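You operate a simulated robot arm through the tools that you are given. There is no shell and no other tool. Be economical: measure what you need, move in short steps, check, and stop when the job is done.

The job below is to be done with a simulated robot arm. You get a single attempt, and the scene is never put back.

JOB
Latch the tank lid, stir the glue and feed the glue tray up to MIN.
Fine: latch before the stirrer runs; stir till the streaks are gone, stirrer off, then feed; slide the tray lid shut; spill nothing.

Only the result counts: the job must be done as asked and must still hold three seconds after the hand-in. Knocking over, shifting, dropping, spilling or breaking anything else fails it. Lids that push on must go on centred and level and be pressed home; caps that screw on are set level and turned clockwise until they are tight.

ROBOT AND FRAMES
A 7-joint arm with a two-finger parallel gripper, fixed in place. Base frame: the origin is at the foot of the arm, x ahead of it, y to its left, z up. Readings come in cm, rad, newtons and seconds.
With the tool pointing down near the work surface it reaches from about 12 to 64 cm from the base axis. Its first joint turns from -1.152 to 1.152 rad. Payload 2.4 kg.
The TCP is the grasp point between the finger pads, 3 cm short of the fingertips. In the tool frame z runs along the fingers and y along their closing line. Largest opening 9.4 cm; finger width 2.8, thickness 1; the body of the gripper, 5 by 9.6 cm, starts 5.5 cm behind the TCP.
Orientation is told as [roll, pitch, yaw] about the base's x, y, z axes, in that order, counted from this pose: with the fingers straight down and closing along the base's y, the tool's x points along the base's -x, its y along +y and its z along -z.

CONTROLS
- The arm moves only by the tool arm_command. Its arguments are lists of equal length, an entry for each row: "slide": the shift along the base's x, y, z in cm, a list of three; "rotation": the turn, a rotation vector about the base's x, y, z in rad, a list of three; "claw": the closure in counts, from 0 (fully open) to 255 (shut). In form: {"slide": [[tx, ty, tz], ...], "rotation": [[rx, ry, rz], ...], "claw": [claw, ...]}. A call has 1 to 10 rows; each row shifts and turns the commanded pose from where the row before left it. Rows are played at 5 a second. More than 5 cm and 0.15 rad between two rows, or a gripper value outside its range, and nothing of the call is played. Where a pose cannot be reached the arm comes as near as it can. A force on the tool above 40 N (or 10 N above the force at the start of the call, whichever is more), or a blocked arm, ends the call early, and 0.2 s more pass. The fingers move at their own pace (about 15.3 cm/s each) and stop on an object; they squeeze with about 27 N. The grip force told is the motor's: it shows also when the fingers shut on nothing. Time passes only in rows, and 0.2 s behind the last, so rows that do not move let the fingers close. The reply holds the time, the measured pose of the TCP, the force on the tool along the base axes, the opening and the grip force, in the units named above and with some noise.
- Cameras (640 x 400 px; columns grow to the right, rows downward): "scene" is fixed at [2.66, 47.7, 143.97]; the picture's right is [-0.90, -0.44, 0.00], its down [-0.24, 0.49, -0.84] and it looks along [0.37, -0.76, -0.54] (base axes); focal length 258 px, centre (320, 200). "wrist" rides on the gripper at [7.6, 1.4, -10.2] in the tool frame; the picture's right is [-0.18, 0.98, 0.00], its down [-0.75, -0.14, -0.64] and it looks along [-0.63, -0.12, 0.77] (tool axes); focal length 243 px, centre (320, 200). There is no depth. A picture from a camera that has moved, and an enlarged one, comes with that camera's place and axes in the base frame and with its lens. The place of the scene camera against the robot may be out by one fixed shift of up to 2.5 cm in any direction.
- get_image(camera): a new picture of that camera. It takes no simulated time.
- inspect(camera, box): a new picture of the part [left, top, right, bottom] of that camera's present view, enlarged. It takes no simulated time.
- finish_job(): hands the job in; it is judged then, once.

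Go step by step. Nothing tells you positions but the pictures and the camera data: compare them with the known pose of the tool, close in by small moves and look again before you grip or let go. The budget is 120 turns and 68 pictures, counting those below and the enlarged ones. Unless the task says otherwise, let go and move clear before handing in, and close with one line.

The tools are called after "Emit:" by a JSON object that holds its "fn" and its "kwargs". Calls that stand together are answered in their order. arm_command: Moves the arm, as the interface text tells. Its arguments: {"type":"object","properties":{"slide":{"type":"array","items":{"type":"array","items":{"type":"number"}}},"rotation":{"type":"array","items":{"type":"array","items":{"type":"number"}}},"claw":{"type":"array","items":{"type":"number"}}},"required":["slide","rotation","claw"]} The other tools are called the same way: get_image (camera) takes a picture; inspect (camera, box) takes an enlarged picture of a part of a camera's view; finish_job () hands the job in.

At the start:

```text
clock: 0.0
tool_pos: [34.06, -7.69, 132.89]
tcp_rot: [0.001, 0.001, -0.001]
force: [-1.0, 0.3, -0.6]
width: 9.38
finger_force: 0.1
```

scene: 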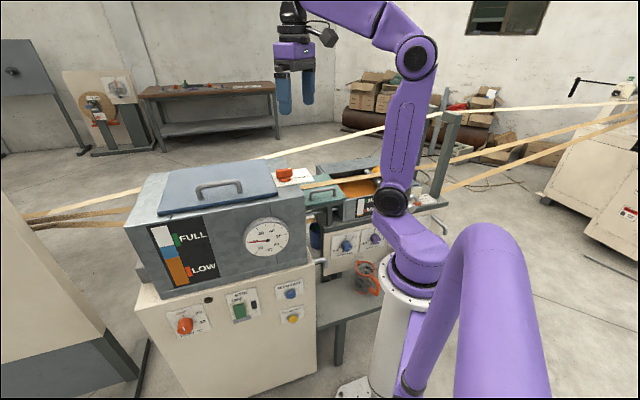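
wrist: 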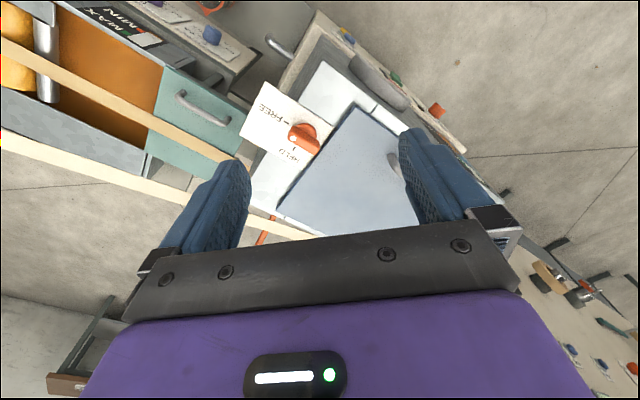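

I see a glue machine with a tank, a lid with handle, an orange latch (FREE/HELD), a panel of controls, and a tray with a lid to the side. I'll enlarge the views to read labels.

Emit:
{"fn": "inspect", "kwargs": {"camera": "scene", "box": [120, 270, 330, 400]}}

Emit:
{"fn": "inspect", "kwargs": {"camera": "scene", "box": [260, 150, 460, 300]}}

Emit:
{"fn": "inspect", "kwargs": {"camera": "scene", "box": [120, 150, 320, 290]}}

Emit:
{"fn": "inspect", "kwargs": {"camera": "wrist", "box": [0, 0, 480, 240]}}

```text
3.05 times, centred on (225, 335) of scene
camera zoom: at [2.66, 47.7, 143.97], right [-0.9, -0.44, 0.0], down [-0.24, 0.49, -0.84], along [0.37, -0.76, -0.54], focal length 786 px, centre (610, -211)
```

zoom: 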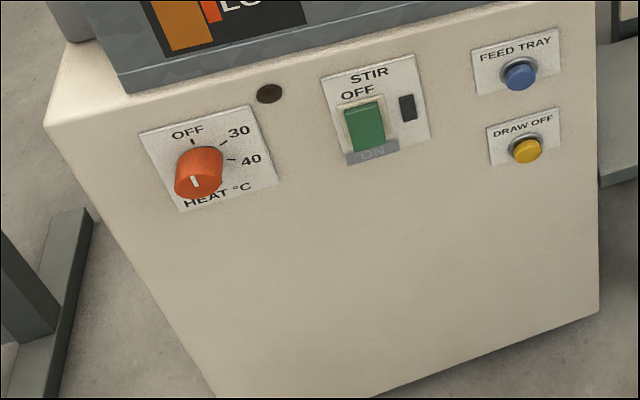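

```text
2.67 times, centred on (360, 225) of scene
camera zoom: at [2.66, 47.7, 143.97], right [-0.9, -0.44, 0.0], down [-0.24, 0.49, -0.84], along [0.37, -0.76, -0.54], focal length 687 px, centre (213, 133)
```

zoom: 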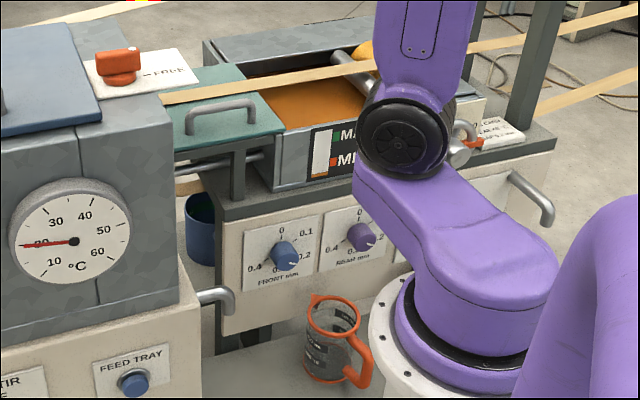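

```text
2.86 times, centred on (220, 220) of scene
camera zoom: at [2.66, 47.7, 143.97], right [-0.9, -0.44, 0.0], down [-0.24, 0.49, -0.84], along [0.37, -0.76, -0.54], focal length 736 px, centre (606, 143)
```

zoom: 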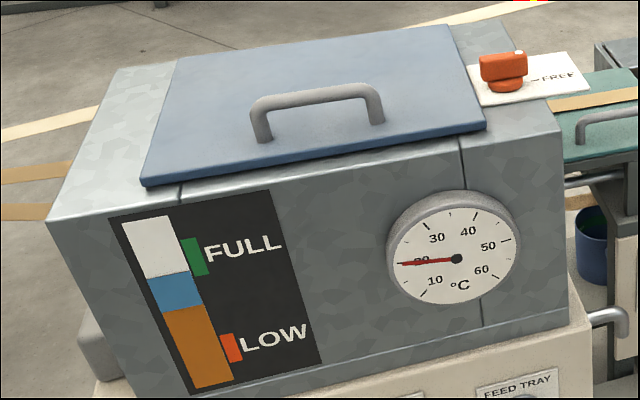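

```text
1.33 times, centred on (240, 120) of wrist
camera zoom: at [26.37, -6.29, 143.27], right [0.18, 0.98, 0.0], down [0.75, -0.14, 0.64], along [0.63, -0.12, -0.77], focal length 324 px, centre (427, 307)
```

zoom: 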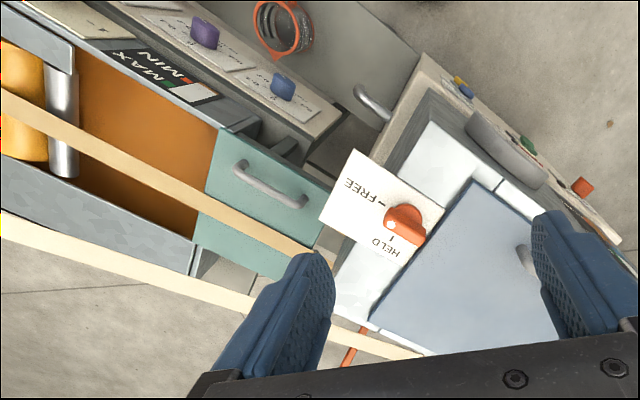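

The latch appears near (45,-13,104) and the control panel faces roughly toward the robot. I'll move back a little to get a better look at the panel.

Emit:
{"fn": "arm_command", "kwargs": {"slide": [[-4, 0, 0], [-4, 0, 0], [-4, 1, -2], [-2, 2, -2]], "rotation": [[0, 0, 0], [0, 0, 0], [0, 0, 0], [0, 0, 0]], "claw": [255, 255, 255, 255]}}

Emit:
{"fn": "get_image", "kwargs": {"camera": "wrist"}}

Emit:
{"fn": "get_image", "kwargs": {"camera": "scene"}}

```text
clock: 1.0
tool_pos: [19.84, -4.77, 128.91]
tcp_rot: [0.001, 0.0, 0.0]
force: [1.1, -0.4, 0.3]
width: 0.0
finger_force: 27.0
```

```text
61 pictures are left
camera wrist: at [12.24, -3.34, 139.25], right [0.18, 0.98, 0.0], down [0.75, -0.14, 0.64], along [0.63, -0.12, -0.77], focal length 243 px, centre (320, 200)
```

wrist: 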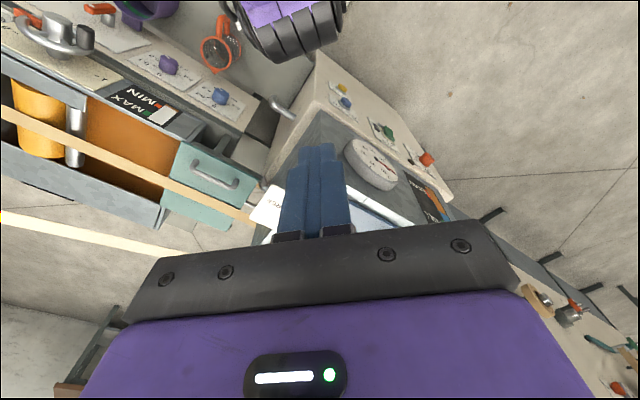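

```text
60 pictures are left
```

scene: 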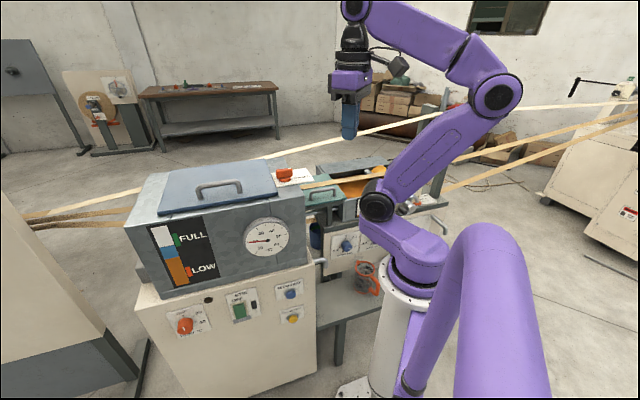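

Panel buttons triangulate to: blue FEED ≈(36,-0.5,69), green STIR ≈(48,11.5,67), with the panel facing (-0.73,0.69). I'll enlarge the tray and then look at the latch from above.

Emit:
{"fn": "inspect", "kwargs": {"camera": "wrist", "box": [0, 0, 290, 240]}}

Emit:
{"fn": "arm_command", "kwargs": {"slide": [[4, -1, 0], [4, -1, -1], [4, -1, -3], [4, -1, -3], [0, -1, -3]], "rotation": [[0, 0, 0], [0, 0, 0], [0, 0, 0], [0, 0, 0], [0, 0, 0]], "claw": [255, 255, 255, 255, 255]}}

Emit:
{"fn": "get_image", "kwargs": {"camera": "wrist"}}

Emit:
{"fn": "inspect", "kwargs": {"camera": "scene", "box": [140, 100, 400, 260]}}

```text
1.67 times, centred on (145, 120) of wrist
camera zoom: at [12.24, -3.34, 139.25], right [0.18, 0.98, 0.0], down [0.75, -0.14, 0.64], along [0.63, -0.12, -0.77], focal length 404 px, centre (612, 333)
```

zoom: 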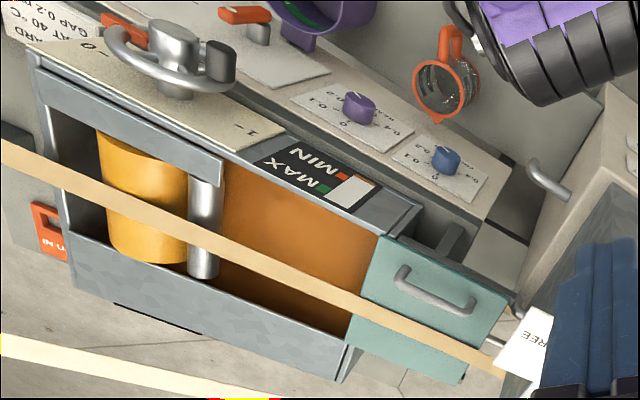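

```text
refused: row 3 steps farther than a row can; nothing moved
```

```text
58 pictures are left
camera wrist: at [12.24, -3.34, 139.25], right [0.18, 0.98, 0.0], down [0.75, -0.14, 0.64], along [0.63, -0.12, -0.77], focal length 243 px, centre (320, 200)
```

wrist: 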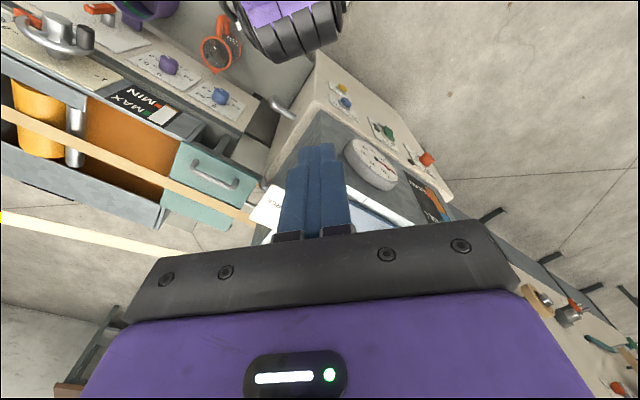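

```text
2.46 times, centred on (270, 180) of scene
camera zoom: at [2.66, 47.69, 143.97], right [-0.9, -0.44, 0.0], down [-0.24, 0.49, -0.84], along [0.37, -0.76, -0.54], focal length 634 px, centre (443, 249)
```

zoom: 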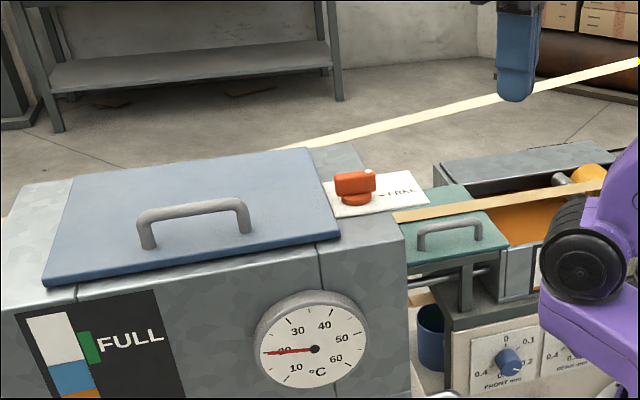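

The tray lid (teal) is pulled open toward the tank and must slide along the tray toward the roller; its handle is clear of the tape. Next I go nearer to the latch.

Emit:
{"fn": "arm_command", "kwargs": {"slide": [[4, -1, 0], [4, -1, -1], [4, -1, -2], [3, -1, -3], [0, -1, -3]], "rotation": [[0, 0, 0], [0, 0, 0], [0, 0, 0], [0, 0, 0], [0, 0, 0]], "claw": [255, 255, 255, 255, 0]}}

Emit:
{"fn": "get_image", "kwargs": {"camera": "wrist"}}

```text
clock: 2.2
tool_pos: [34.95, -9.63, 119.72]
tcp_rot: [-0.001, 0.001, 0.001]
force: [0.4, -0.3, 0.2]
width: 9.4
finger_force: 0.0
```

```text
56 pictures are left
camera wrist: at [27.41, -8.27, 130.23], right [0.18, 0.98, 0.0], down [0.75, -0.14, 0.64], along [0.63, -0.12, -0.77], focal length 243 px, centre (320, 200)
```

wrist: 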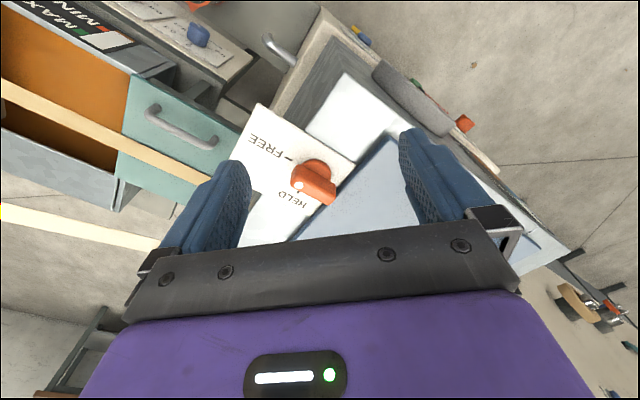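

Enlarging the latch to see how its bar lies.

Emit:
{"fn": "inspect", "kwargs": {"camera": "wrist", "box": [230, 90, 400, 240]}}

Emit:
{"fn": "inspect", "kwargs": {"camera": "scene", "box": [250, 150, 350, 212]}}

```text
2.67 times, centred on (315, 165) of wrist
camera zoom: at [27.41, -8.27, 130.23], right [0.18, 0.98, 0.0], down [0.75, -0.14, 0.64], along [0.63, -0.12, -0.77], focal length 647 px, centre (333, 293)
```

zoom: 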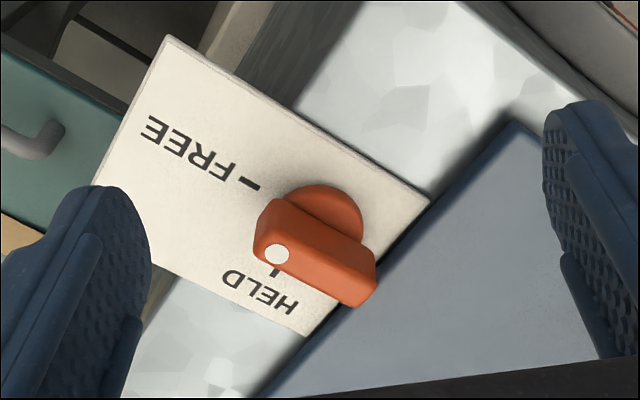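

```text
6.40 times, centred on (300, 181) of scene
camera zoom: at [2.67, 47.7, 143.97], right [-0.9, -0.44, 0.0], down [-0.24, 0.49, -0.84], along [0.37, -0.76, -0.54], focal length 1650 px, centre (448, 322)
```

zoom: 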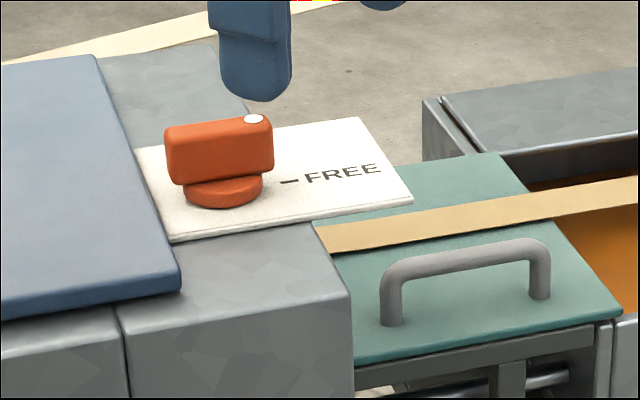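

The latch dot points to FREE; it needs a +90° turn (counterclockwise from above) to HELD. I'll yaw the gripper by about 0.81 rad so the fingers close across the bar, and hover above it.

Emit:
{"fn": "arm_command", "kwargs": {"slide": [[1.4, -0.4, 0], [1.4, -0.4, 0], [1.4, -0.4, 0], [1.4, -0.4, 0], [1.4, -0.4, 0], [1.4, -0.4, 0], [0, 0, 0]], "rotation": [[0, 0, 0.1355], [0, 0, 0.1355], [0, 0, 0.1355], [0, 0, 0.1355], [0, 0, 0.1355], [0, 0, 0.1355], [0, 0, 0]], "claw": [0, 0, 0, 0, 0, 0, 0]}}

Emit:
{"fn": "get_image", "kwargs": {"camera": "wrist"}}

Emit:
{"fn": "inspect", "kwargs": {"camera": "scene", "box": [220, 110, 380, 210]}}

```text
clock: 3.8
tool_pos: [43.35, -12.17, 119.93]
tcp_rot: [-0.001, -0.002, 0.816]
force: [-0.8, -0.9, -0.5]
width: 9.4
finger_force: 0.0
```

```text
53 pictures are left
camera wrist: at [37.12, -16.67, 130.27], right [-0.59, 0.81, 0.0], down [0.62, 0.45, 0.64], along [0.52, 0.38, -0.77], focal length 243 px, centre (320, 200)
```

wrist: 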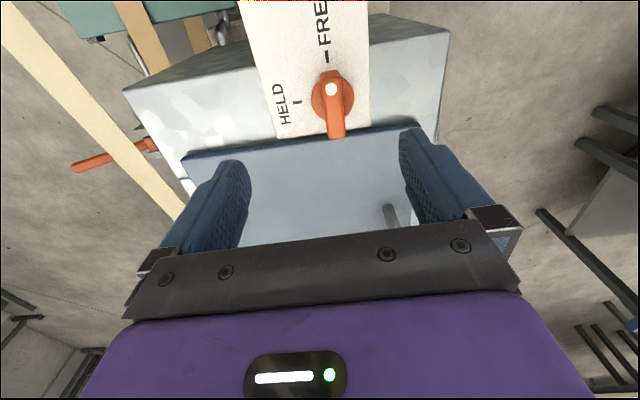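

```text
4.00 times, centred on (300, 160) of scene
camera zoom: at [2.67, 47.7, 143.97], right [-0.9, -0.44, 0.0], down [-0.24, 0.49, -0.84], along [0.37, -0.76, -0.54], focal length 1031 px, centre (400, 360)
```

zoom: 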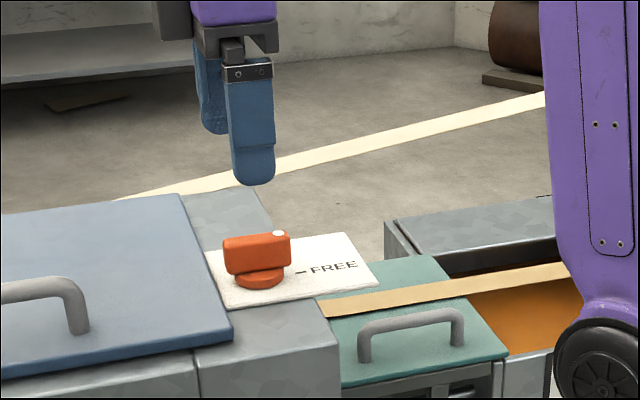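

Two wrist rays put the latch axis near (42.0,-11.7) with the bar top at z≈111.2. I'll centre over it, descend to z≈112 and look before closing.

Emit:
{"fn": "arm_command", "kwargs": {"slide": [[-1.35, 0.47, -1], [0, 0, -2.5], [0, 0, -2.5], [0, 0, -1.9], [0, 0, 0]], "rotation": [[0, 0, 0], [0, 0, 0], [0, 0, 0], [0, 0, 0], [0, 0, 0]], "claw": [0, 0, 0, 0, 0]}}

Emit:
{"fn": "get_image", "kwargs": {"camera": "wrist"}}

Emit:
{"fn": "inspect", "kwargs": {"camera": "scene", "box": [220, 110, 380, 210]}}

```text
clock: 5.0
tool_pos: [42.03, -11.54, 111.91]
tcp_rot: [-0.001, 0.0, 0.811]
force: [-1.6, 0.4, 0.5]
width: 9.42
finger_force: 0.1
```

```text
51 pictures are left
camera wrist: at [35.78, -16.16, 122.29], right [-0.59, 0.81, 0.0], down [0.62, 0.45, 0.64], along [0.52, 0.38, -0.77], focal length 243 px, centre (320, 200)
```

wrist: 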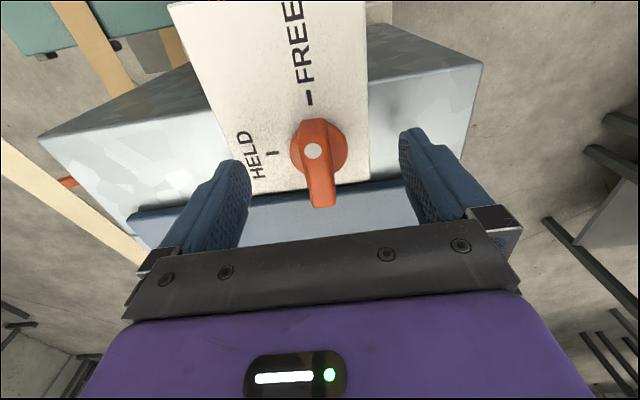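

```text
4.00 times, centred on (300, 160) of scene
camera zoom: at [2.66, 47.7, 143.97], right [-0.9, -0.44, 0.0], down [-0.24, 0.49, -0.84], along [0.37, -0.76, -0.54], focal length 1031 px, centre (400, 360)
```

zoom: 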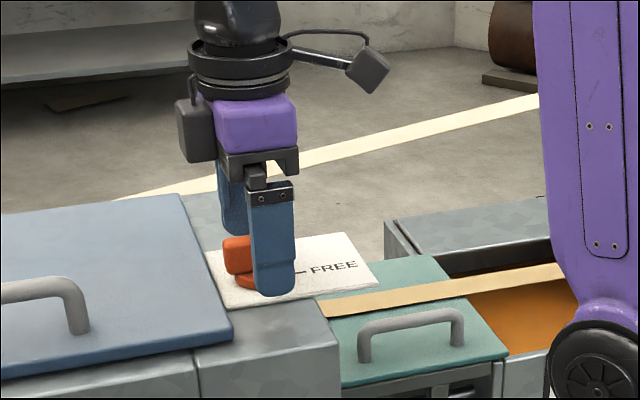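

The bar is centred between the fingers. I'll close on it, then turn +90° in steps.

Emit:
{"fn": "arm_command", "kwargs": {"slide": [[0, 0, 0], [0, 0, 0], [0, 0, 0]], "rotation": [[0, 0, 0], [0, 0, 0], [0, 0, 0]], "claw": [150, 255, 255]}}

Emit:
{"fn": "arm_command", "kwargs": {"slide": [[0, 0, 0], [0, 0, 0], [0, 0, 0], [0, 0, 0], [0, 0, 0], [0, 0, 0]], "rotation": [[0, 0, 0.13], [0, 0, 0.13], [0, 0, 0.13], [0, 0, 0.13], [0, 0, 0.13], [0, 0, 0.13]], "claw": [255, 255, 255, 255, 255, 255]}}

Emit:
{"fn": "get_image", "kwargs": {"camera": "wrist"}}

```text
clock: 5.8
tool_pos: [42.14, -11.73, 111.91]
tcp_rot: [-0.003, 0.001, 0.813]
force: [7.1, -4.3, -4.4]
width: 1.57
finger_force: 45.0
```

```text
clock: 7.2
tool_pos: [42.1, -11.64, 111.88]
tcp_rot: [0.0, 0.0, 1.594]
force: [11.1, -3.9, -17.8]
width: 1.59
finger_force: 45.0
```

```text
49 pictures are left
camera wrist: at [40.86, -19.3, 122.31], right [-0.99, 0.16, 0.0], down [0.12, 0.76, 0.64], along [0.1, 0.63, -0.77], focal length 243 px, centre (320, 200)
```

wrist: 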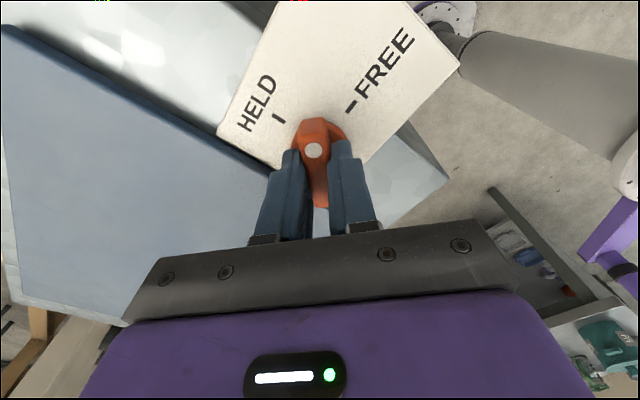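

It turns with the bar, now half way. I continue toward HELD.

Emit:
{"fn": "arm_command", "kwargs": {"slide": [[0, 0, 0], [0, 0, 0], [0, 0, 0], [0, 0, 0], [0, 0, 0], [0, 0, 0]], "rotation": [[0, 0, 0.13], [0, 0, 0.13], [0, 0, 0.13], [0, 0, 0.13], [0, 0, 0.13], [0, 0, 0.14]], "claw": [255, 255, 255, 255, 255, 255]}}

Emit:
{"fn": "get_image", "kwargs": {"camera": "wrist"}}

```text
clock: 8.6
tool_pos: [42.02, -11.66, 111.91]
tcp_rot: [0.0, -0.003, 2.378]
force: [8.2, 1.2, -26.8]
width: 1.66
finger_force: 45.6
```

```text
48 pictures are left
camera wrist: at [46.61, -17.98, 122.3], right [-0.81, -0.58, 0.0], down [-0.45, 0.62, 0.65], along [-0.38, 0.52, -0.76], focal length 243 px, centre (320, 200)
```

wrist: 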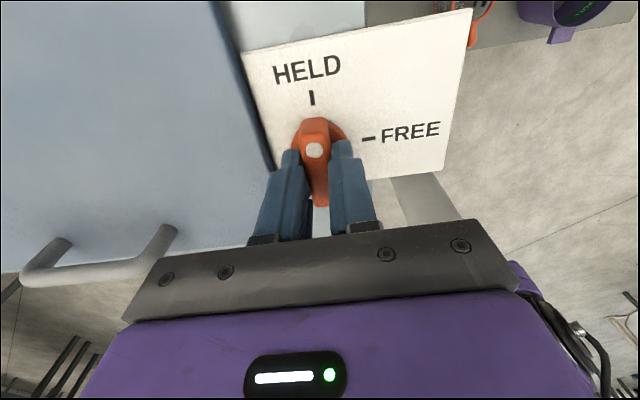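

The dot now points at HELD. I'll nudge a touch further onto the stop, release and rise.

Emit:
{"fn": "arm_command", "kwargs": {"slide": [[0, 0, 0], [0, 0, 0]], "rotation": [[0, 0, 0.04], [0, 0, 0]], "claw": [255, 255]}}

Emit:
{"fn": "arm_command", "kwargs": {"slide": [[0, 0, 0], [0, 0, 0], [0, 0, 2], [0, 0, 3], [0, 0, 4], [0, 0, 4], [0, 0, 0]], "rotation": [[0, 0, 0], [0, 0, 0], [0, 0, 0], [0, 0, 0], [0, 0, -0.1], [0, 0, -0.15], [0, 0, 0]], "claw": [0, 0, 0, 0, 0, 0, 0]}}

Emit:
{"fn": "get_image", "kwargs": {"camera": "wrist"}}

Emit:
{"fn": "get_image", "kwargs": {"camera": "scene"}}

```text
clock: 9.2
tool_pos: [42.03, -11.65, 111.97]
tcp_rot: [0.001, -0.003, 2.422]
force: [5.2, 3.7, -19.2]
width: 1.75
finger_force: 44.8
```

```text
clock: 10.8
tool_pos: [41.89, -11.51, 125.09]
tcp_rot: [0.0, -0.001, 2.173]
force: [0.1, -0.4, 0.4]
width: 9.4
finger_force: 0.0
```

```text
47 pictures are left
camera wrist: at [45.07, -18.67, 135.39], right [-0.91, -0.4, 0.0], down [-0.31, 0.7, 0.64], along [-0.26, 0.59, -0.77], focal length 243 px, centre (320, 200)
```

wrist: 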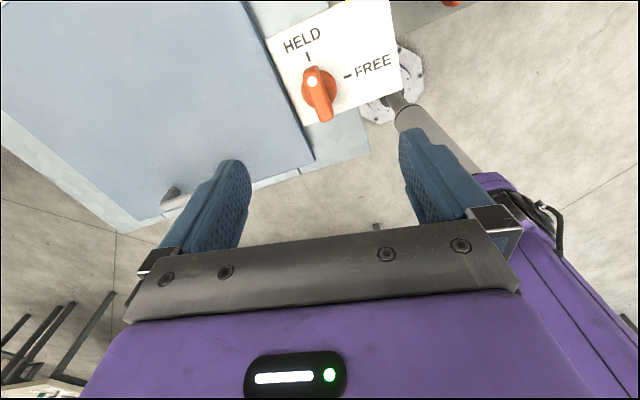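

```text
46 pictures are left
```

scene: 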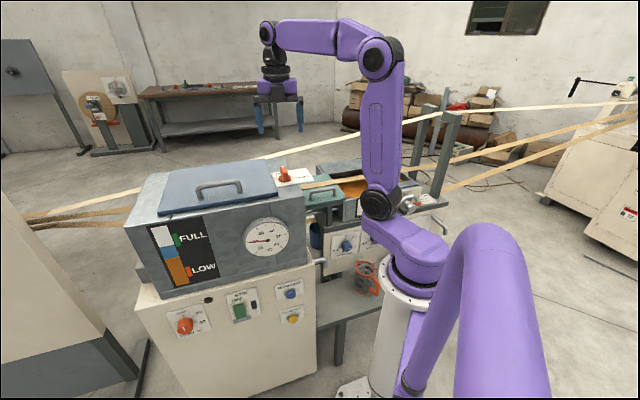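

The latch is on HELD. Next the STIR rocker: I yaw back to -0.757 (camera on the outer side), staying high, then will tilt toward the panel.

Emit:
{"fn": "arm_command", "kwargs": {"slide": [[-0.4, 1.2, 0], [-0.4, 1.2, 0], [-0.4, 1.2, 0], [-0.4, 1.2, 0], [-0.4, 1.2, 0], [-0.4, 1.2, 0], [-0.4, 1.2, 0], [-0.4, 1.2, 0], [-0.4, 1.2, 0], [-0.4, 1.2, 0]], "rotation": [[0, 0, -0.1465], [0, 0, -0.1465], [0, 0, -0.1465], [0, 0, -0.1465], [0, 0, -0.1465], [0, 0, -0.1465], [0, 0, -0.1465], [0, 0, -0.1465], [0, 0, -0.1465], [0, 0, -0.1465]], "claw": [255, 255, 255, 255, 255, 255, 255, 255, 255, 255]}}

Emit:
{"fn": "arm_command", "kwargs": {"slide": [[-0.4, 1.2, 0], [-0.4, 1.2, 0], [-0.4, 1.2, 0], [-0.4, 1.2, 0], [-0.4, 1.2, 0], [-0.4, 1.2, 0], [-0.4, 1.2, 0], [-0.4, 1.2, 0], [-0.4, 1.2, 0], [-0.4, 1.2, 0]], "rotation": [[0, 0, -0.1465], [0, 0, -0.1465], [0, 0, -0.1465], [0, 0, -0.1465], [0, 0, -0.1465], [0, 0, -0.1465], [0, 0, -0.1465], [0, 0, -0.1465], [0, 0, -0.1465], [0, 0, -0.1465]], "claw": [255, 255, 255, 255, 255, 255, 255, 255, 255, 255]}}

Emit:
{"fn": "get_image", "kwargs": {"camera": "wrist"}}

Emit:
{"fn": "inspect", "kwargs": {"camera": "scene", "box": [140, 270, 320, 380]}}

```text
clock: 13.0
tool_pos: [37.94, 0.34, 124.96]
tcp_rot: [0.0, 0.0, 0.708]
force: [0.1, -0.8, -0.5]
width: 0.0
finger_force: 27.3
```

```text
clock: 15.2
tool_pos: [33.85, 12.34, 125.02]
tcp_rot: [0.0, -0.001, -0.756]
force: [-0.4, 0.1, -0.3]
width: 0.0
finger_force: 25.9
```

```text
45 pictures are left
camera wrist: at [29.45, 18.6, 135.43], right [0.81, 0.59, 0.0], down [0.45, -0.62, 0.64], along [0.38, -0.52, -0.77], focal length 243 px, centre (320, 200)
```

wrist: 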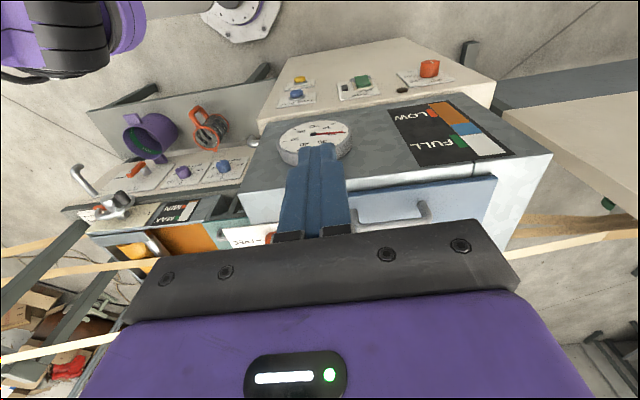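

```text
3.56 times, centred on (230, 325) of scene
camera zoom: at [2.66, 47.7, 143.97], right [-0.9, -0.44, 0.0], down [-0.24, 0.49, -0.84], along [0.37, -0.76, -0.54], focal length 916 px, centre (640, -244)
```

zoom: 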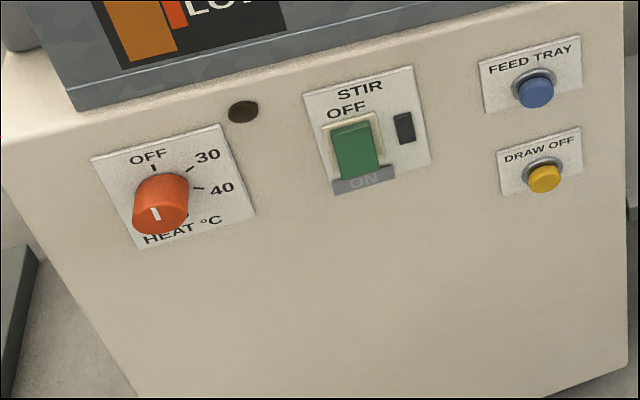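

I can see the panel well; the rocker's lower (ON) end stands out. I tilt the tool 45° toward the panel and descend in front of it to a stand-off.

Emit:
{"fn": "arm_command", "kwargs": {"slide": [[0.5, 1.3, -2], [0.5, 1.3, -2], [0.5, 1.3, -2], [0.5, 1.3, -2], [0.5, 1.3, -2], [0.5, 1.3, -2], [0, 0, -4], [0, 0, -4], [0, 0, -4]], "rotation": [[0, 0, -0.028], [-0.1, -0.1, 0], [-0.1, -0.1, 0], [-0.1, -0.1, 0], [-0.1, -0.1, 0], [-0.1, -0.1, 0], [-0.055, -0.055, 0], [0, 0, 0], [0, 0, 0]], "claw": [255, 255, 255, 255, 255, 255, 255, 255, 255]}}

Emit:
{"fn": "get_image", "kwargs": {"camera": "wrist"}}

Emit:
{"fn": "get_image", "kwargs": {"camera": "scene"}}

```text
clock: 17.2
tool_pos: [37.07, 20.11, 100.8]
tcp_rot: [-0.002, -0.785, -0.781]
force: [0.8, -0.3, 0.2]
width: 0.01
finger_force: 26.7
```

```text
43 pictures are left
camera wrist: at [29.08, 30.07, 102.86], right [0.79, 0.6, 0.13], down [-0.04, -0.16, 0.99], along [0.62, -0.78, -0.1], focal length 243 px, centre (320, 200)
```

wrist: 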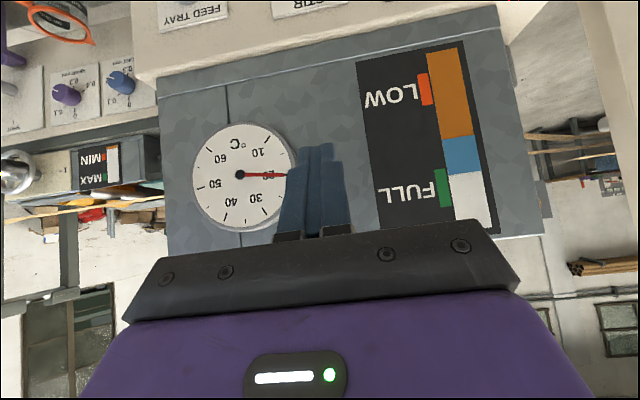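

```text
42 pictures are left
```

scene: 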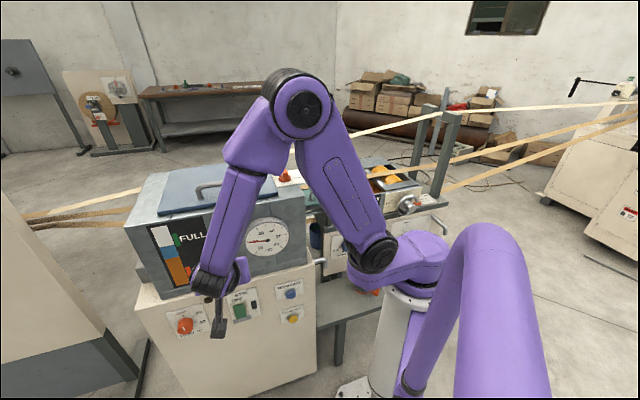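

The tilted view works. I continue down to panel height.

Emit:
{"fn": "arm_command", "kwargs": {"slide": [[0.6, 0, -4.5], [0.6, 0, -4.5], [0.6, 0, -4.5], [0.6, 0, -4.5], [0.6, 0, -4.5], [0, 0, -2]], "rotation": [[0, 0, 0], [0, 0, 0], [0, 0, 0], [0, 0, 0], [0, 0, 0], [0, 0, 0]], "claw": [255, 255, 255, 255, 255, 255]}}

Emit:
{"fn": "get_image", "kwargs": {"camera": "wrist"}}

```text
clock: 18.6
tool_pos: [40.08, 20.18, 76.39]
tcp_rot: [-0.002, -0.785, -0.783]
force: [-0.7, -0.6, 0.3]
width: 0.0
finger_force: 27.0
```

```text
41 pictures are left
camera wrist: at [32.08, 30.03, 78.42], right [0.79, 0.6, 0.13], down [-0.04, -0.16, 0.99], along [0.62, -0.78, -0.1], focal length 243 px, centre (320, 200)
```

wrist: 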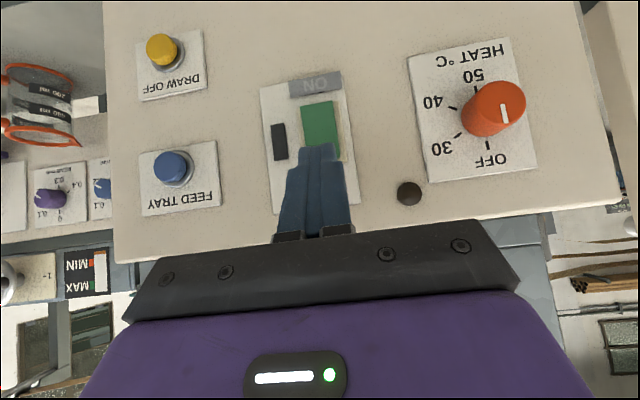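

The STIR rocker's ON end lies near (48.6,11.2,66.3) on a panel facing (-0.71,0.71). I move to about 2.5 cm from it and look.

Emit:
{"fn": "arm_command", "kwargs": {"slide": [[0.6, -0.8, -3], [1.7, -1.9, -3], [2.25, -2.36, -3], [0, 0, 0]], "rotation": [[0, 0, 0], [0, 0, 0], [0, 0, 0], [0, 0, 0]], "claw": [255, 255, 255, 255]}}

Emit:
{"fn": "get_image", "kwargs": {"camera": "wrist"}}

Emit:
{"fn": "inspect", "kwargs": {"camera": "scene", "box": [140, 240, 320, 350]}}

```text
clock: 19.6
tool_pos: [44.61, 15.11, 67.39]
tcp_rot: [-0.002, -0.787, -0.783]
force: [0.9, 0.7, 0.1]
width: 0.0
finger_force: 26.8
```

```text
40 pictures are left
camera wrist: at [36.66, 24.97, 69.45], right [0.79, 0.6, 0.13], down [-0.04, -0.16, 0.99], along [0.62, -0.78, -0.1], focal length 243 px, centre (320, 200)
```

wrist: 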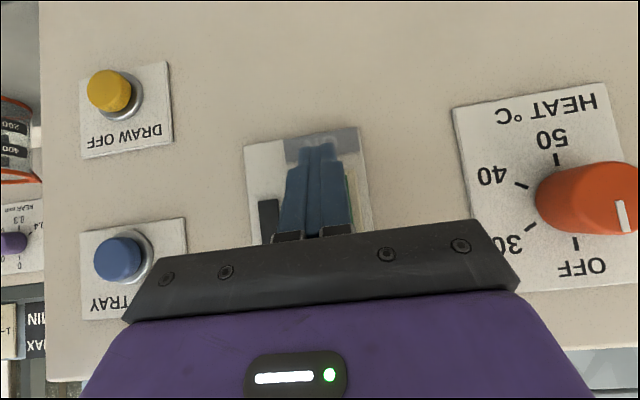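

```text
3.56 times, centred on (230, 295) of scene
camera zoom: at [2.67, 47.69, 143.97], right [-0.9, -0.44, 0.0], down [-0.24, 0.49, -0.84], along [0.37, -0.76, -0.54], focal length 916 px, centre (640, -138)
```

zoom: 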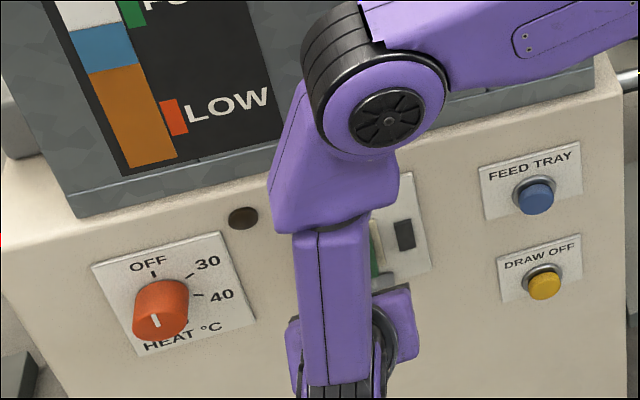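

I'm slightly to the right of the rocker centre; I correct 0.6 cm sideways and push in gently.

Emit:
{"fn": "arm_command", "kwargs": {"slide": [[-0.42, -0.42, 0], [0.5, -0.5, 0], [0.5, -0.5, 0], [0.35, -0.35, 0], [0.3, -0.3, 0], [0.2, -0.2, 0]], "rotation": [[0, 0, 0], [0, 0, 0], [0, 0, 0], [0, 0, 0], [0, 0, 0], [0, 0, 0]], "claw": [255, 255, 255, 255, 255, 255]}}

Emit:
{"fn": "get_image", "kwargs": {"camera": "wrist"}}

```text
clock: 20.8
tool_pos: [45.14, 13.62, 67.32]
tcp_rot: [-0.005, -0.777, -0.769]
force: [-4.2, 3.8, 2.0]
width: 0.0
finger_force: 27.2
stopped in row 5: the force on the tool passed its limit (the readings are from after the stop); the commanded pose is now the measured one
```

```text
38 pictures are left
camera wrist: at [37.24, 23.48, 69.4], right [0.78, 0.61, 0.13], down [-0.03, -0.16, 0.99], along [0.62, -0.77, -0.1], focal length 243 px, centre (320, 200)
```

wrist: 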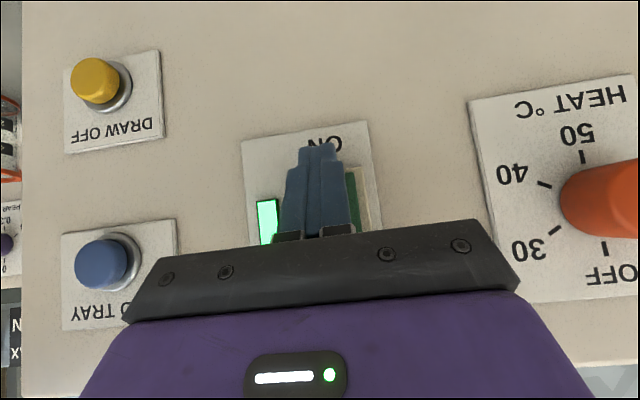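

The indicator lamp is lit: the stirrer runs. I back off and look for the streaks.

Emit:
{"fn": "arm_command", "kwargs": {"slide": [[-1.5, 1.5, 0], [-1.5, 1.5, 1], [-2, 2, 2]], "rotation": [[0, 0, 0], [0, 0, 0], [0, 0, 0]], "claw": [255, 255, 255]}}

Emit:
{"fn": "get_image", "kwargs": {"camera": "scene"}}

Emit:
{"fn": "get_image", "kwargs": {"camera": "wrist"}}

```text
clock: 21.6
tool_pos: [40.26, 18.55, 70.36]
tcp_rot: [-0.007, -0.779, -0.774]
force: [-0.1, 0.2, 0.0]
width: 0.0
finger_force: 26.4
```

```text
37 pictures are left
```

scene: 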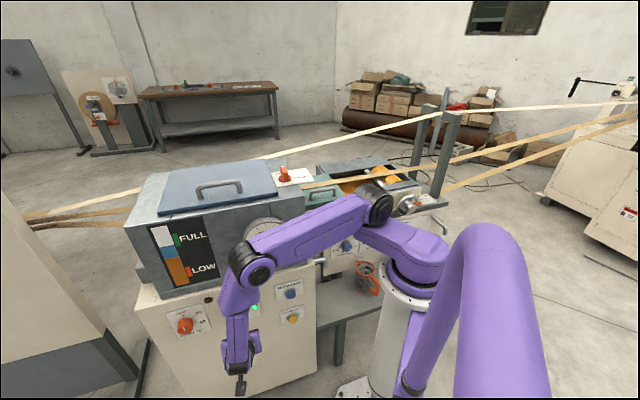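

```text
36 pictures are left
camera wrist: at [32.25, 28.39, 72.41], right [0.78, 0.61, 0.13], down [-0.04, -0.16, 0.99], along [0.62, -0.78, -0.1], focal length 243 px, centre (320, 200)
```

wrist: 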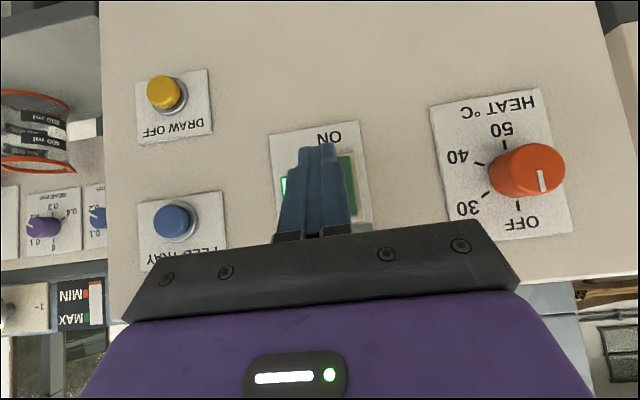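

Lamp stays lit. I zoom on the tank sight window.

Emit:
{"fn": "inspect", "kwargs": {"camera": "scene", "box": [140, 215, 220, 295]}}

```text
5.00 times, centred on (180, 255) of scene
camera zoom: at [2.67, 47.69, 143.97], right [-0.9, -0.44, 0.0], down [-0.24, 0.49, -0.84], along [0.37, -0.76, -0.54], focal length 1289 px, centre (1020, -75)
```

zoom: 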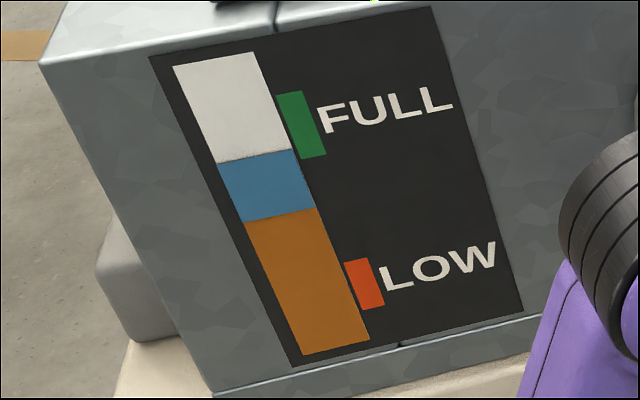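

I let it stir and compare the window again.

Emit:
{"fn": "arm_command", "kwargs": {"slide": [[0, 0, 0], [0, 0, 0], [0, 0, 0], [0, 0, 0], [0, 0, 0], [0, 0, 0], [0, 0, 0], [0, 0, 0], [0, 0, 0], [0, 0, 0]], "rotation": [[0, 0, 0], [0, 0, 0], [0, 0, 0], [0, 0, 0], [0, 0, 0], [0, 0, 0], [0, 0, 0], [0, 0, 0], [0, 0, 0], [0, 0, 0]], "claw": [255, 255, 255, 255, 255, 255, 255, 255, 255, 255]}}

Emit:
{"fn": "arm_command", "kwargs": {"slide": [[0, 0, 0], [0, 0, 0], [0, 0, 0], [0, 0, 0], [0, 0, 0], [0, 0, 0], [0, 0, 0], [0, 0, 0], [0, 0, 0], [0, 0, 0]], "rotation": [[0, 0, 0], [0, 0, 0], [0, 0, 0], [0, 0, 0], [0, 0, 0], [0, 0, 0], [0, 0, 0], [0, 0, 0], [0, 0, 0], [0, 0, 0]], "claw": [255, 255, 255, 255, 255, 255, 255, 255, 255, 255]}}

Emit:
{"fn": "inspect", "kwargs": {"camera": "scene", "box": [140, 215, 220, 295]}}

```text
clock: 23.8
tool_pos: [40.24, 18.59, 70.39]
tcp_rot: [-0.005, -0.778, -0.771]
force: [-0.5, 0.1, -0.3]
width: 0.0
finger_force: 27.6
```

```text
clock: 26.0
tool_pos: [40.39, 18.53, 70.32]
tcp_rot: [-0.007, -0.779, -0.772]
force: [-0.4, -0.2, 0.7]
width: 0.01
finger_force: 27.2
```

```text
5.00 times, centred on (180, 255) of scene
camera zoom: at [2.66, 47.7, 143.97], right [-0.9, -0.44, 0.0], down [-0.24, 0.49, -0.84], along [0.37, -0.76, -0.54], focal length 1289 px, centre (1020, -75)
```

zoom: 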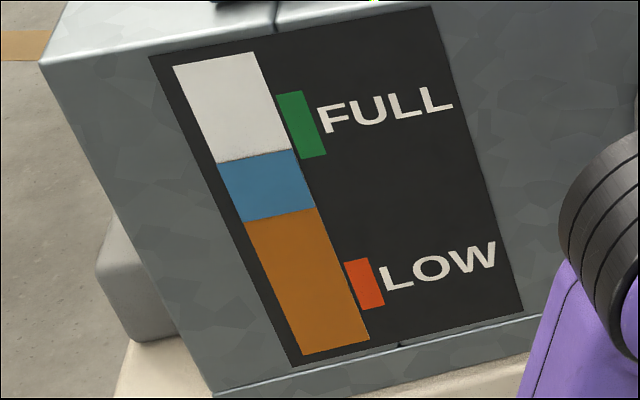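

No change yet. I keep stirring and also check for other places showing streaks.

Emit:
{"fn": "arm_command", "kwargs": {"slide": [[0, 0, 0], [0, 0, 0], [0, 0, 0], [0, 0, 0], [0, 0, 0], [0, 0, 0], [0, 0, 0], [0, 0, 0], [0, 0, 0], [0, 0, 0]], "rotation": [[0, 0, 0], [0, 0, 0], [0, 0, 0], [0, 0, 0], [0, 0, 0], [0, 0, 0], [0, 0, 0], [0, 0, 0], [0, 0, 0], [0, 0, 0]], "claw": [255, 255, 255, 255, 255, 255, 255, 255, 255, 255]}}

Emit:
{"fn": "arm_command", "kwargs": {"slide": [[0, 0, 0], [0, 0, 0], [0, 0, 0], [0, 0, 0], [0, 0, 0], [0, 0, 0], [0, 0, 0], [0, 0, 0], [0, 0, 0], [0, 0, 0]], "rotation": [[0, 0, 0], [0, 0, 0], [0, 0, 0], [0, 0, 0], [0, 0, 0], [0, 0, 0], [0, 0, 0], [0, 0, 0], [0, 0, 0], [0, 0, 0]], "claw": [255, 255, 255, 255, 255, 255, 255, 255, 255, 255]}}

Emit:
{"fn": "arm_command", "kwargs": {"slide": [[0, 0, 0], [0, 0, 0], [0, 0, 0], [0, 0, 0], [0, 0, 0], [0, 0, 0], [0, 0, 0], [0, 0, 0], [0, 0, 0], [0, 0, 0]], "rotation": [[0, 0, 0], [0, 0, 0], [0, 0, 0], [0, 0, 0], [0, 0, 0], [0, 0, 0], [0, 0, 0], [0, 0, 0], [0, 0, 0], [0, 0, 0]], "claw": [255, 255, 255, 255, 255, 255, 255, 255, 255, 255]}}

Emit:
{"fn": "get_image", "kwargs": {"camera": "scene"}}

```text
clock: 28.2
tool_pos: [40.35, 18.54, 70.37]
tcp_rot: [-0.005, -0.778, -0.773]
force: [0.3, -0.4, -0.3]
width: 0.0
finger_force: 27.5
```

```text
clock: 30.4
tool_pos: [40.31, 18.53, 70.41]
tcp_rot: [-0.004, -0.778, -0.772]
force: [-0.4, -0.1, -0.5]
width: 0.01
finger_force: 26.9
```

```text
clock: 32.6
tool_pos: [40.27, 18.54, 70.26]
tcp_rot: [-0.005, -0.777, -0.771]
force: [-0.1, 0.2, -1.3]
width: 0.0
finger_force: 26.8
```

```text
33 pictures are left
```

scene: 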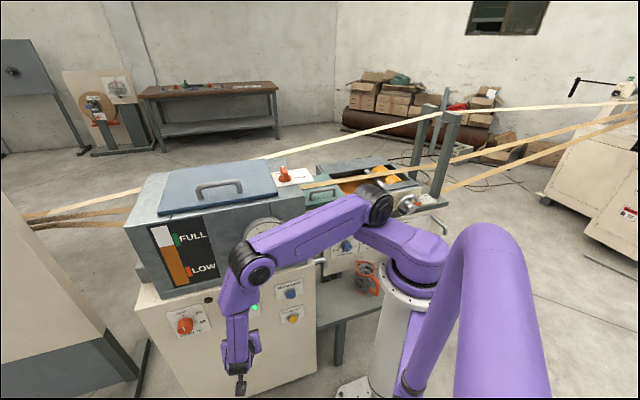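

The blue has vanished from the window; I zoom to verify.

Emit:
{"fn": "inspect", "kwargs": {"camera": "scene", "box": [140, 215, 220, 295]}}

```text
5.00 times, centred on (180, 255) of scene
camera zoom: at [2.66, 47.7, 143.97], right [-0.9, -0.44, 0.0], down [-0.24, 0.49, -0.84], along [0.37, -0.76, -0.54], focal length 1289 px, centre (1020, -75)
```

zoom: 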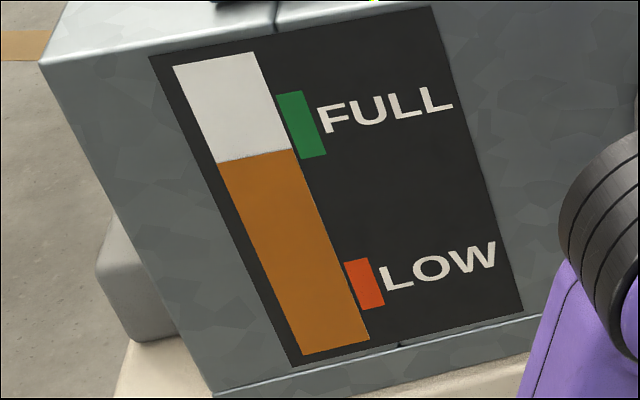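

Glue is uniform. Now I press the rocker's upper (OFF) end.

Emit:
{"fn": "arm_command", "kwargs": {"slide": [[0, 0, 0.8], [1.6, -1.6, 0], [1.6, -1.6, 0], [0.5, -0.5, 0], [0.4, -0.4, 0], [0.35, -0.35, 0], [0.35, -0.35, 0], [0.3, -0.3, 0]], "rotation": [[0, 0, 0], [0, 0, 0], [0, 0, 0], [0, 0, 0], [0, 0, 0], [0, 0, 0], [0, 0, 0], [0, 0, 0]], "claw": [255, 255, 255, 255, 255, 255, 255, 255]}}

Emit:
{"fn": "arm_command", "kwargs": {"slide": [[-1.5, 1.5, 0], [-1.5, 1.5, 1], [-2, 2, 2]], "rotation": [[0, 0, 0], [0, 0, 0], [0, 0, 0]], "claw": [255, 255, 255]}}

Emit:
{"fn": "get_image", "kwargs": {"camera": "wrist"}}

```text
clock: 34.4
tool_pos: [45.09, 13.76, 71.1]
tcp_rot: [-0.004, -0.776, -0.767]
force: [-30.0, 14.7, 14.7]
width: 0.0
finger_force: 26.8
```

```text
clock: 35.2
tool_pos: [40.37, 18.48, 74.12]
tcp_rot: [-0.005, -0.779, -0.772]
force: [0.3, 0.3, 0.1]
width: 0.0
finger_force: 27.3
```

```text
31 pictures are left
camera wrist: at [32.36, 28.28, 76.2], right [0.78, 0.61, 0.13], down [-0.03, -0.16, 0.99], along [0.62, -0.78, -0.1], focal length 243 px, centre (320, 200)
```

wrist: 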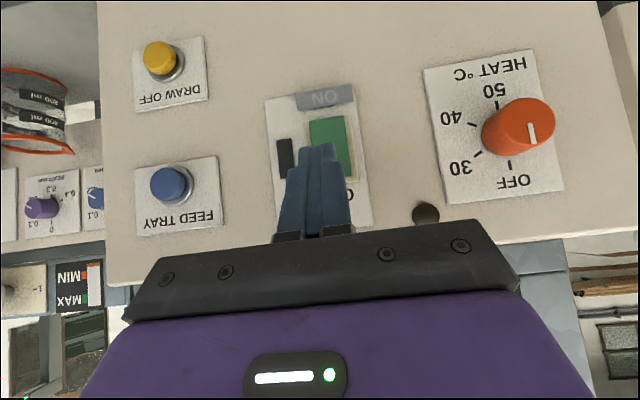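

The lamp is dark: stirrer off. Now I move sideways toward the FEED TRAY button, staying clear of the panel.

Emit:
{"fn": "arm_command", "kwargs": {"slide": [[-2.4, -2.4, 0], [-2.4, -2.4, 0], [-2.4, -2.4, 0], [-2.4, -2.4, 0], [-2.14, -2.14, 0], [0, 0, 0]], "rotation": [[0, 0, 0], [0, 0, 0], [0, 0, 0], [0, 0, 0], [0, 0, 0], [0, 0, 0]], "claw": [255, 255, 255, 255, 255, 255]}}

Emit:
{"fn": "get_image", "kwargs": {"camera": "wrist"}}

Emit:
{"fn": "get_image", "kwargs": {"camera": "scene"}}

```text
clock: 36.6
tool_pos: [29.6, 9.24, 74.23]
tcp_rot: [-0.02, -0.777, -0.765]
force: [-0.4, -0.4, -0.4]
width: 0.0
finger_force: 27.2
out of reach, approached as far as the arm can: row 5
```

```text
30 pictures are left
camera wrist: at [21.66, 19.07, 76.41], right [0.78, 0.61, 0.12], down [-0.03, -0.15, 0.99], along [0.62, -0.78, -0.1], focal length 243 px, centre (320, 200)
```

wrist: 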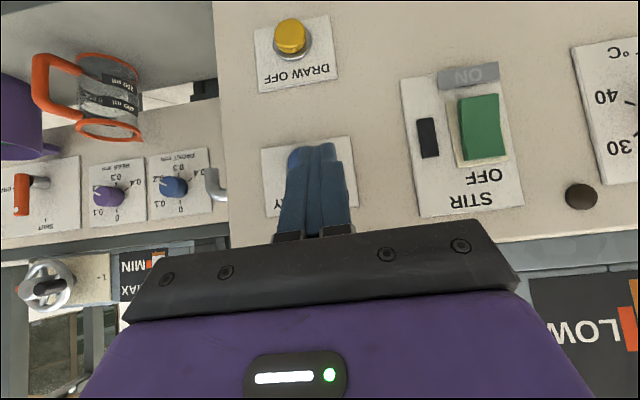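

```text
29 pictures are left
```

scene: 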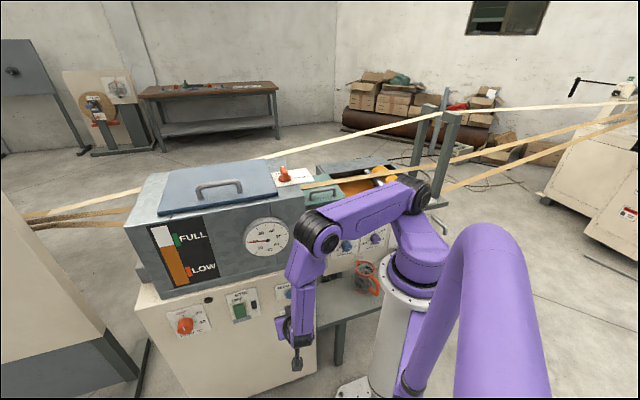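

The arm is near its inner reach limit with this tilt. I reduce the tilt by 0.35 rad so the wrist stays further out, then slide to the button's line.

Emit:
{"fn": "arm_command", "kwargs": {"slide": [[0, 0, 0], [0, 0, 0], [0, 0, 0], [-0.8, -0.8, 0], [-0.9, -0.9, 0], [0, 0, 0]], "rotation": [[0.084, 0.084, 0], [0.084, 0.084, 0], [0.084, 0.084, 0], [0, 0, 0], [0, 0, 0], [0, 0, 0]], "claw": [255, 255, 255, 255, 255, 255]}}

Emit:
{"fn": "get_image", "kwargs": {"camera": "wrist"}}

```text
clock: 38.0
tool_pos: [29.19, 9.33, 74.94]
tcp_rot: [-0.005, -0.42, -0.773]
force: [0.6, -0.1, -0.6]
width: 0.01
finger_force: 26.8
out of reach, approached as far as the arm can: row 4, 5
```

```text
28 pictures are left
camera wrist: at [22.22, 18.17, 81.34], right [0.81, 0.58, 0.07], down [0.21, -0.4, 0.89], along [0.55, -0.71, -0.44], focal length 243 px, centre (320, 200)
```

wrist: 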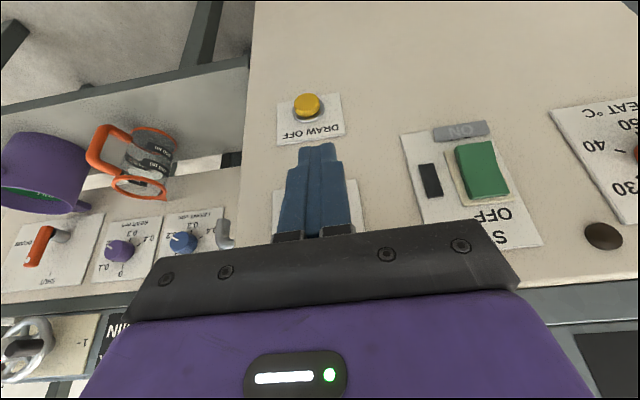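

Still limited by the tilt. I bring the tool closer to vertical (about 0.2 rad tilt) and check where it goes.

Emit:
{"fn": "arm_command", "kwargs": {"slide": [[0, 0, 0], [0, 0, 0], [0, 0, 0]], "rotation": [[0.078, 0.078, 0], [0.078, 0.078, 0], [0, 0, 0]], "claw": [255, 255, 255]}}

```text
clock: 38.8
tool_pos: [29.15, 9.45, 75.06]
tcp_rot: [0.003, -0.199, -0.777]
force: [0.2, -0.2, -0.4]
width: 0.0
finger_force: 26.6
```

Now I try moving to a pre-contact point in front of the button.

Emit:
{"fn": "arm_command", "kwargs": {"slide": [[-0.5, -2.2, 0], [0.8, -1.6, -1], [2, -1.8, -1.7], [0, 0, 0]], "rotation": [[0, 0, 0], [0, 0, 0], [0, 0, 0], [0, 0, 0]], "claw": [255, 255, 255, 255]}}

Emit:
{"fn": "get_image", "kwargs": {"camera": "wrist"}}

Emit:
{"fn": "get_image", "kwargs": {"camera": "scene"}}

```text
clock: 39.8
tool_pos: [32.93, 5.22, 73.17]
tcp_rot: [-0.004, -0.201, -0.775]
force: [-0.7, -0.2, 0.3]
width: 0.01
finger_force: 26.6
out of reach, approached as far as the arm can: row 1, 2
```

```text
27 pictures are left
camera wrist: at [27.29, 13.0, 81.75], right [0.82, 0.58, 0.03], down [0.34, -0.53, 0.78], along [0.47, -0.63, -0.63], focal length 243 px, centre (320, 200)
```

wrist: 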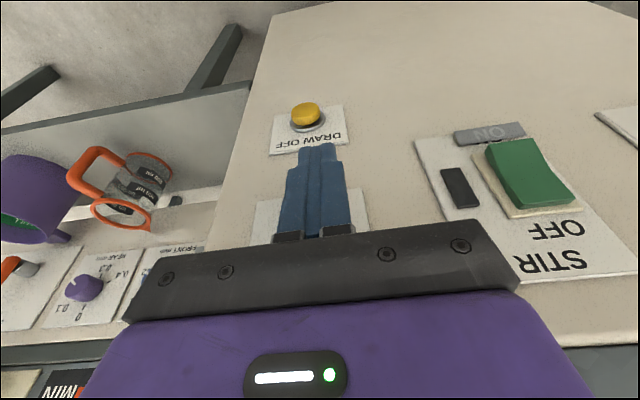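

```text
26 pictures are left
```

scene: 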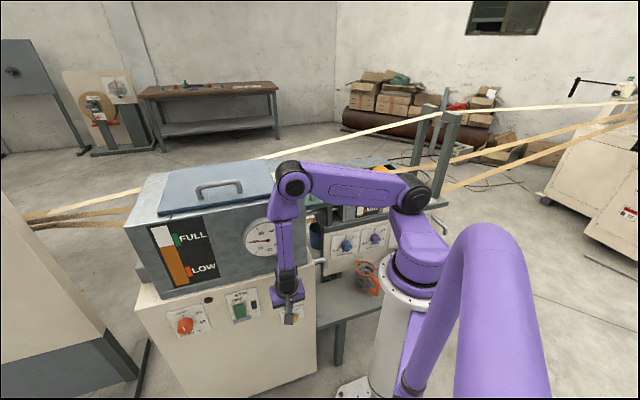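

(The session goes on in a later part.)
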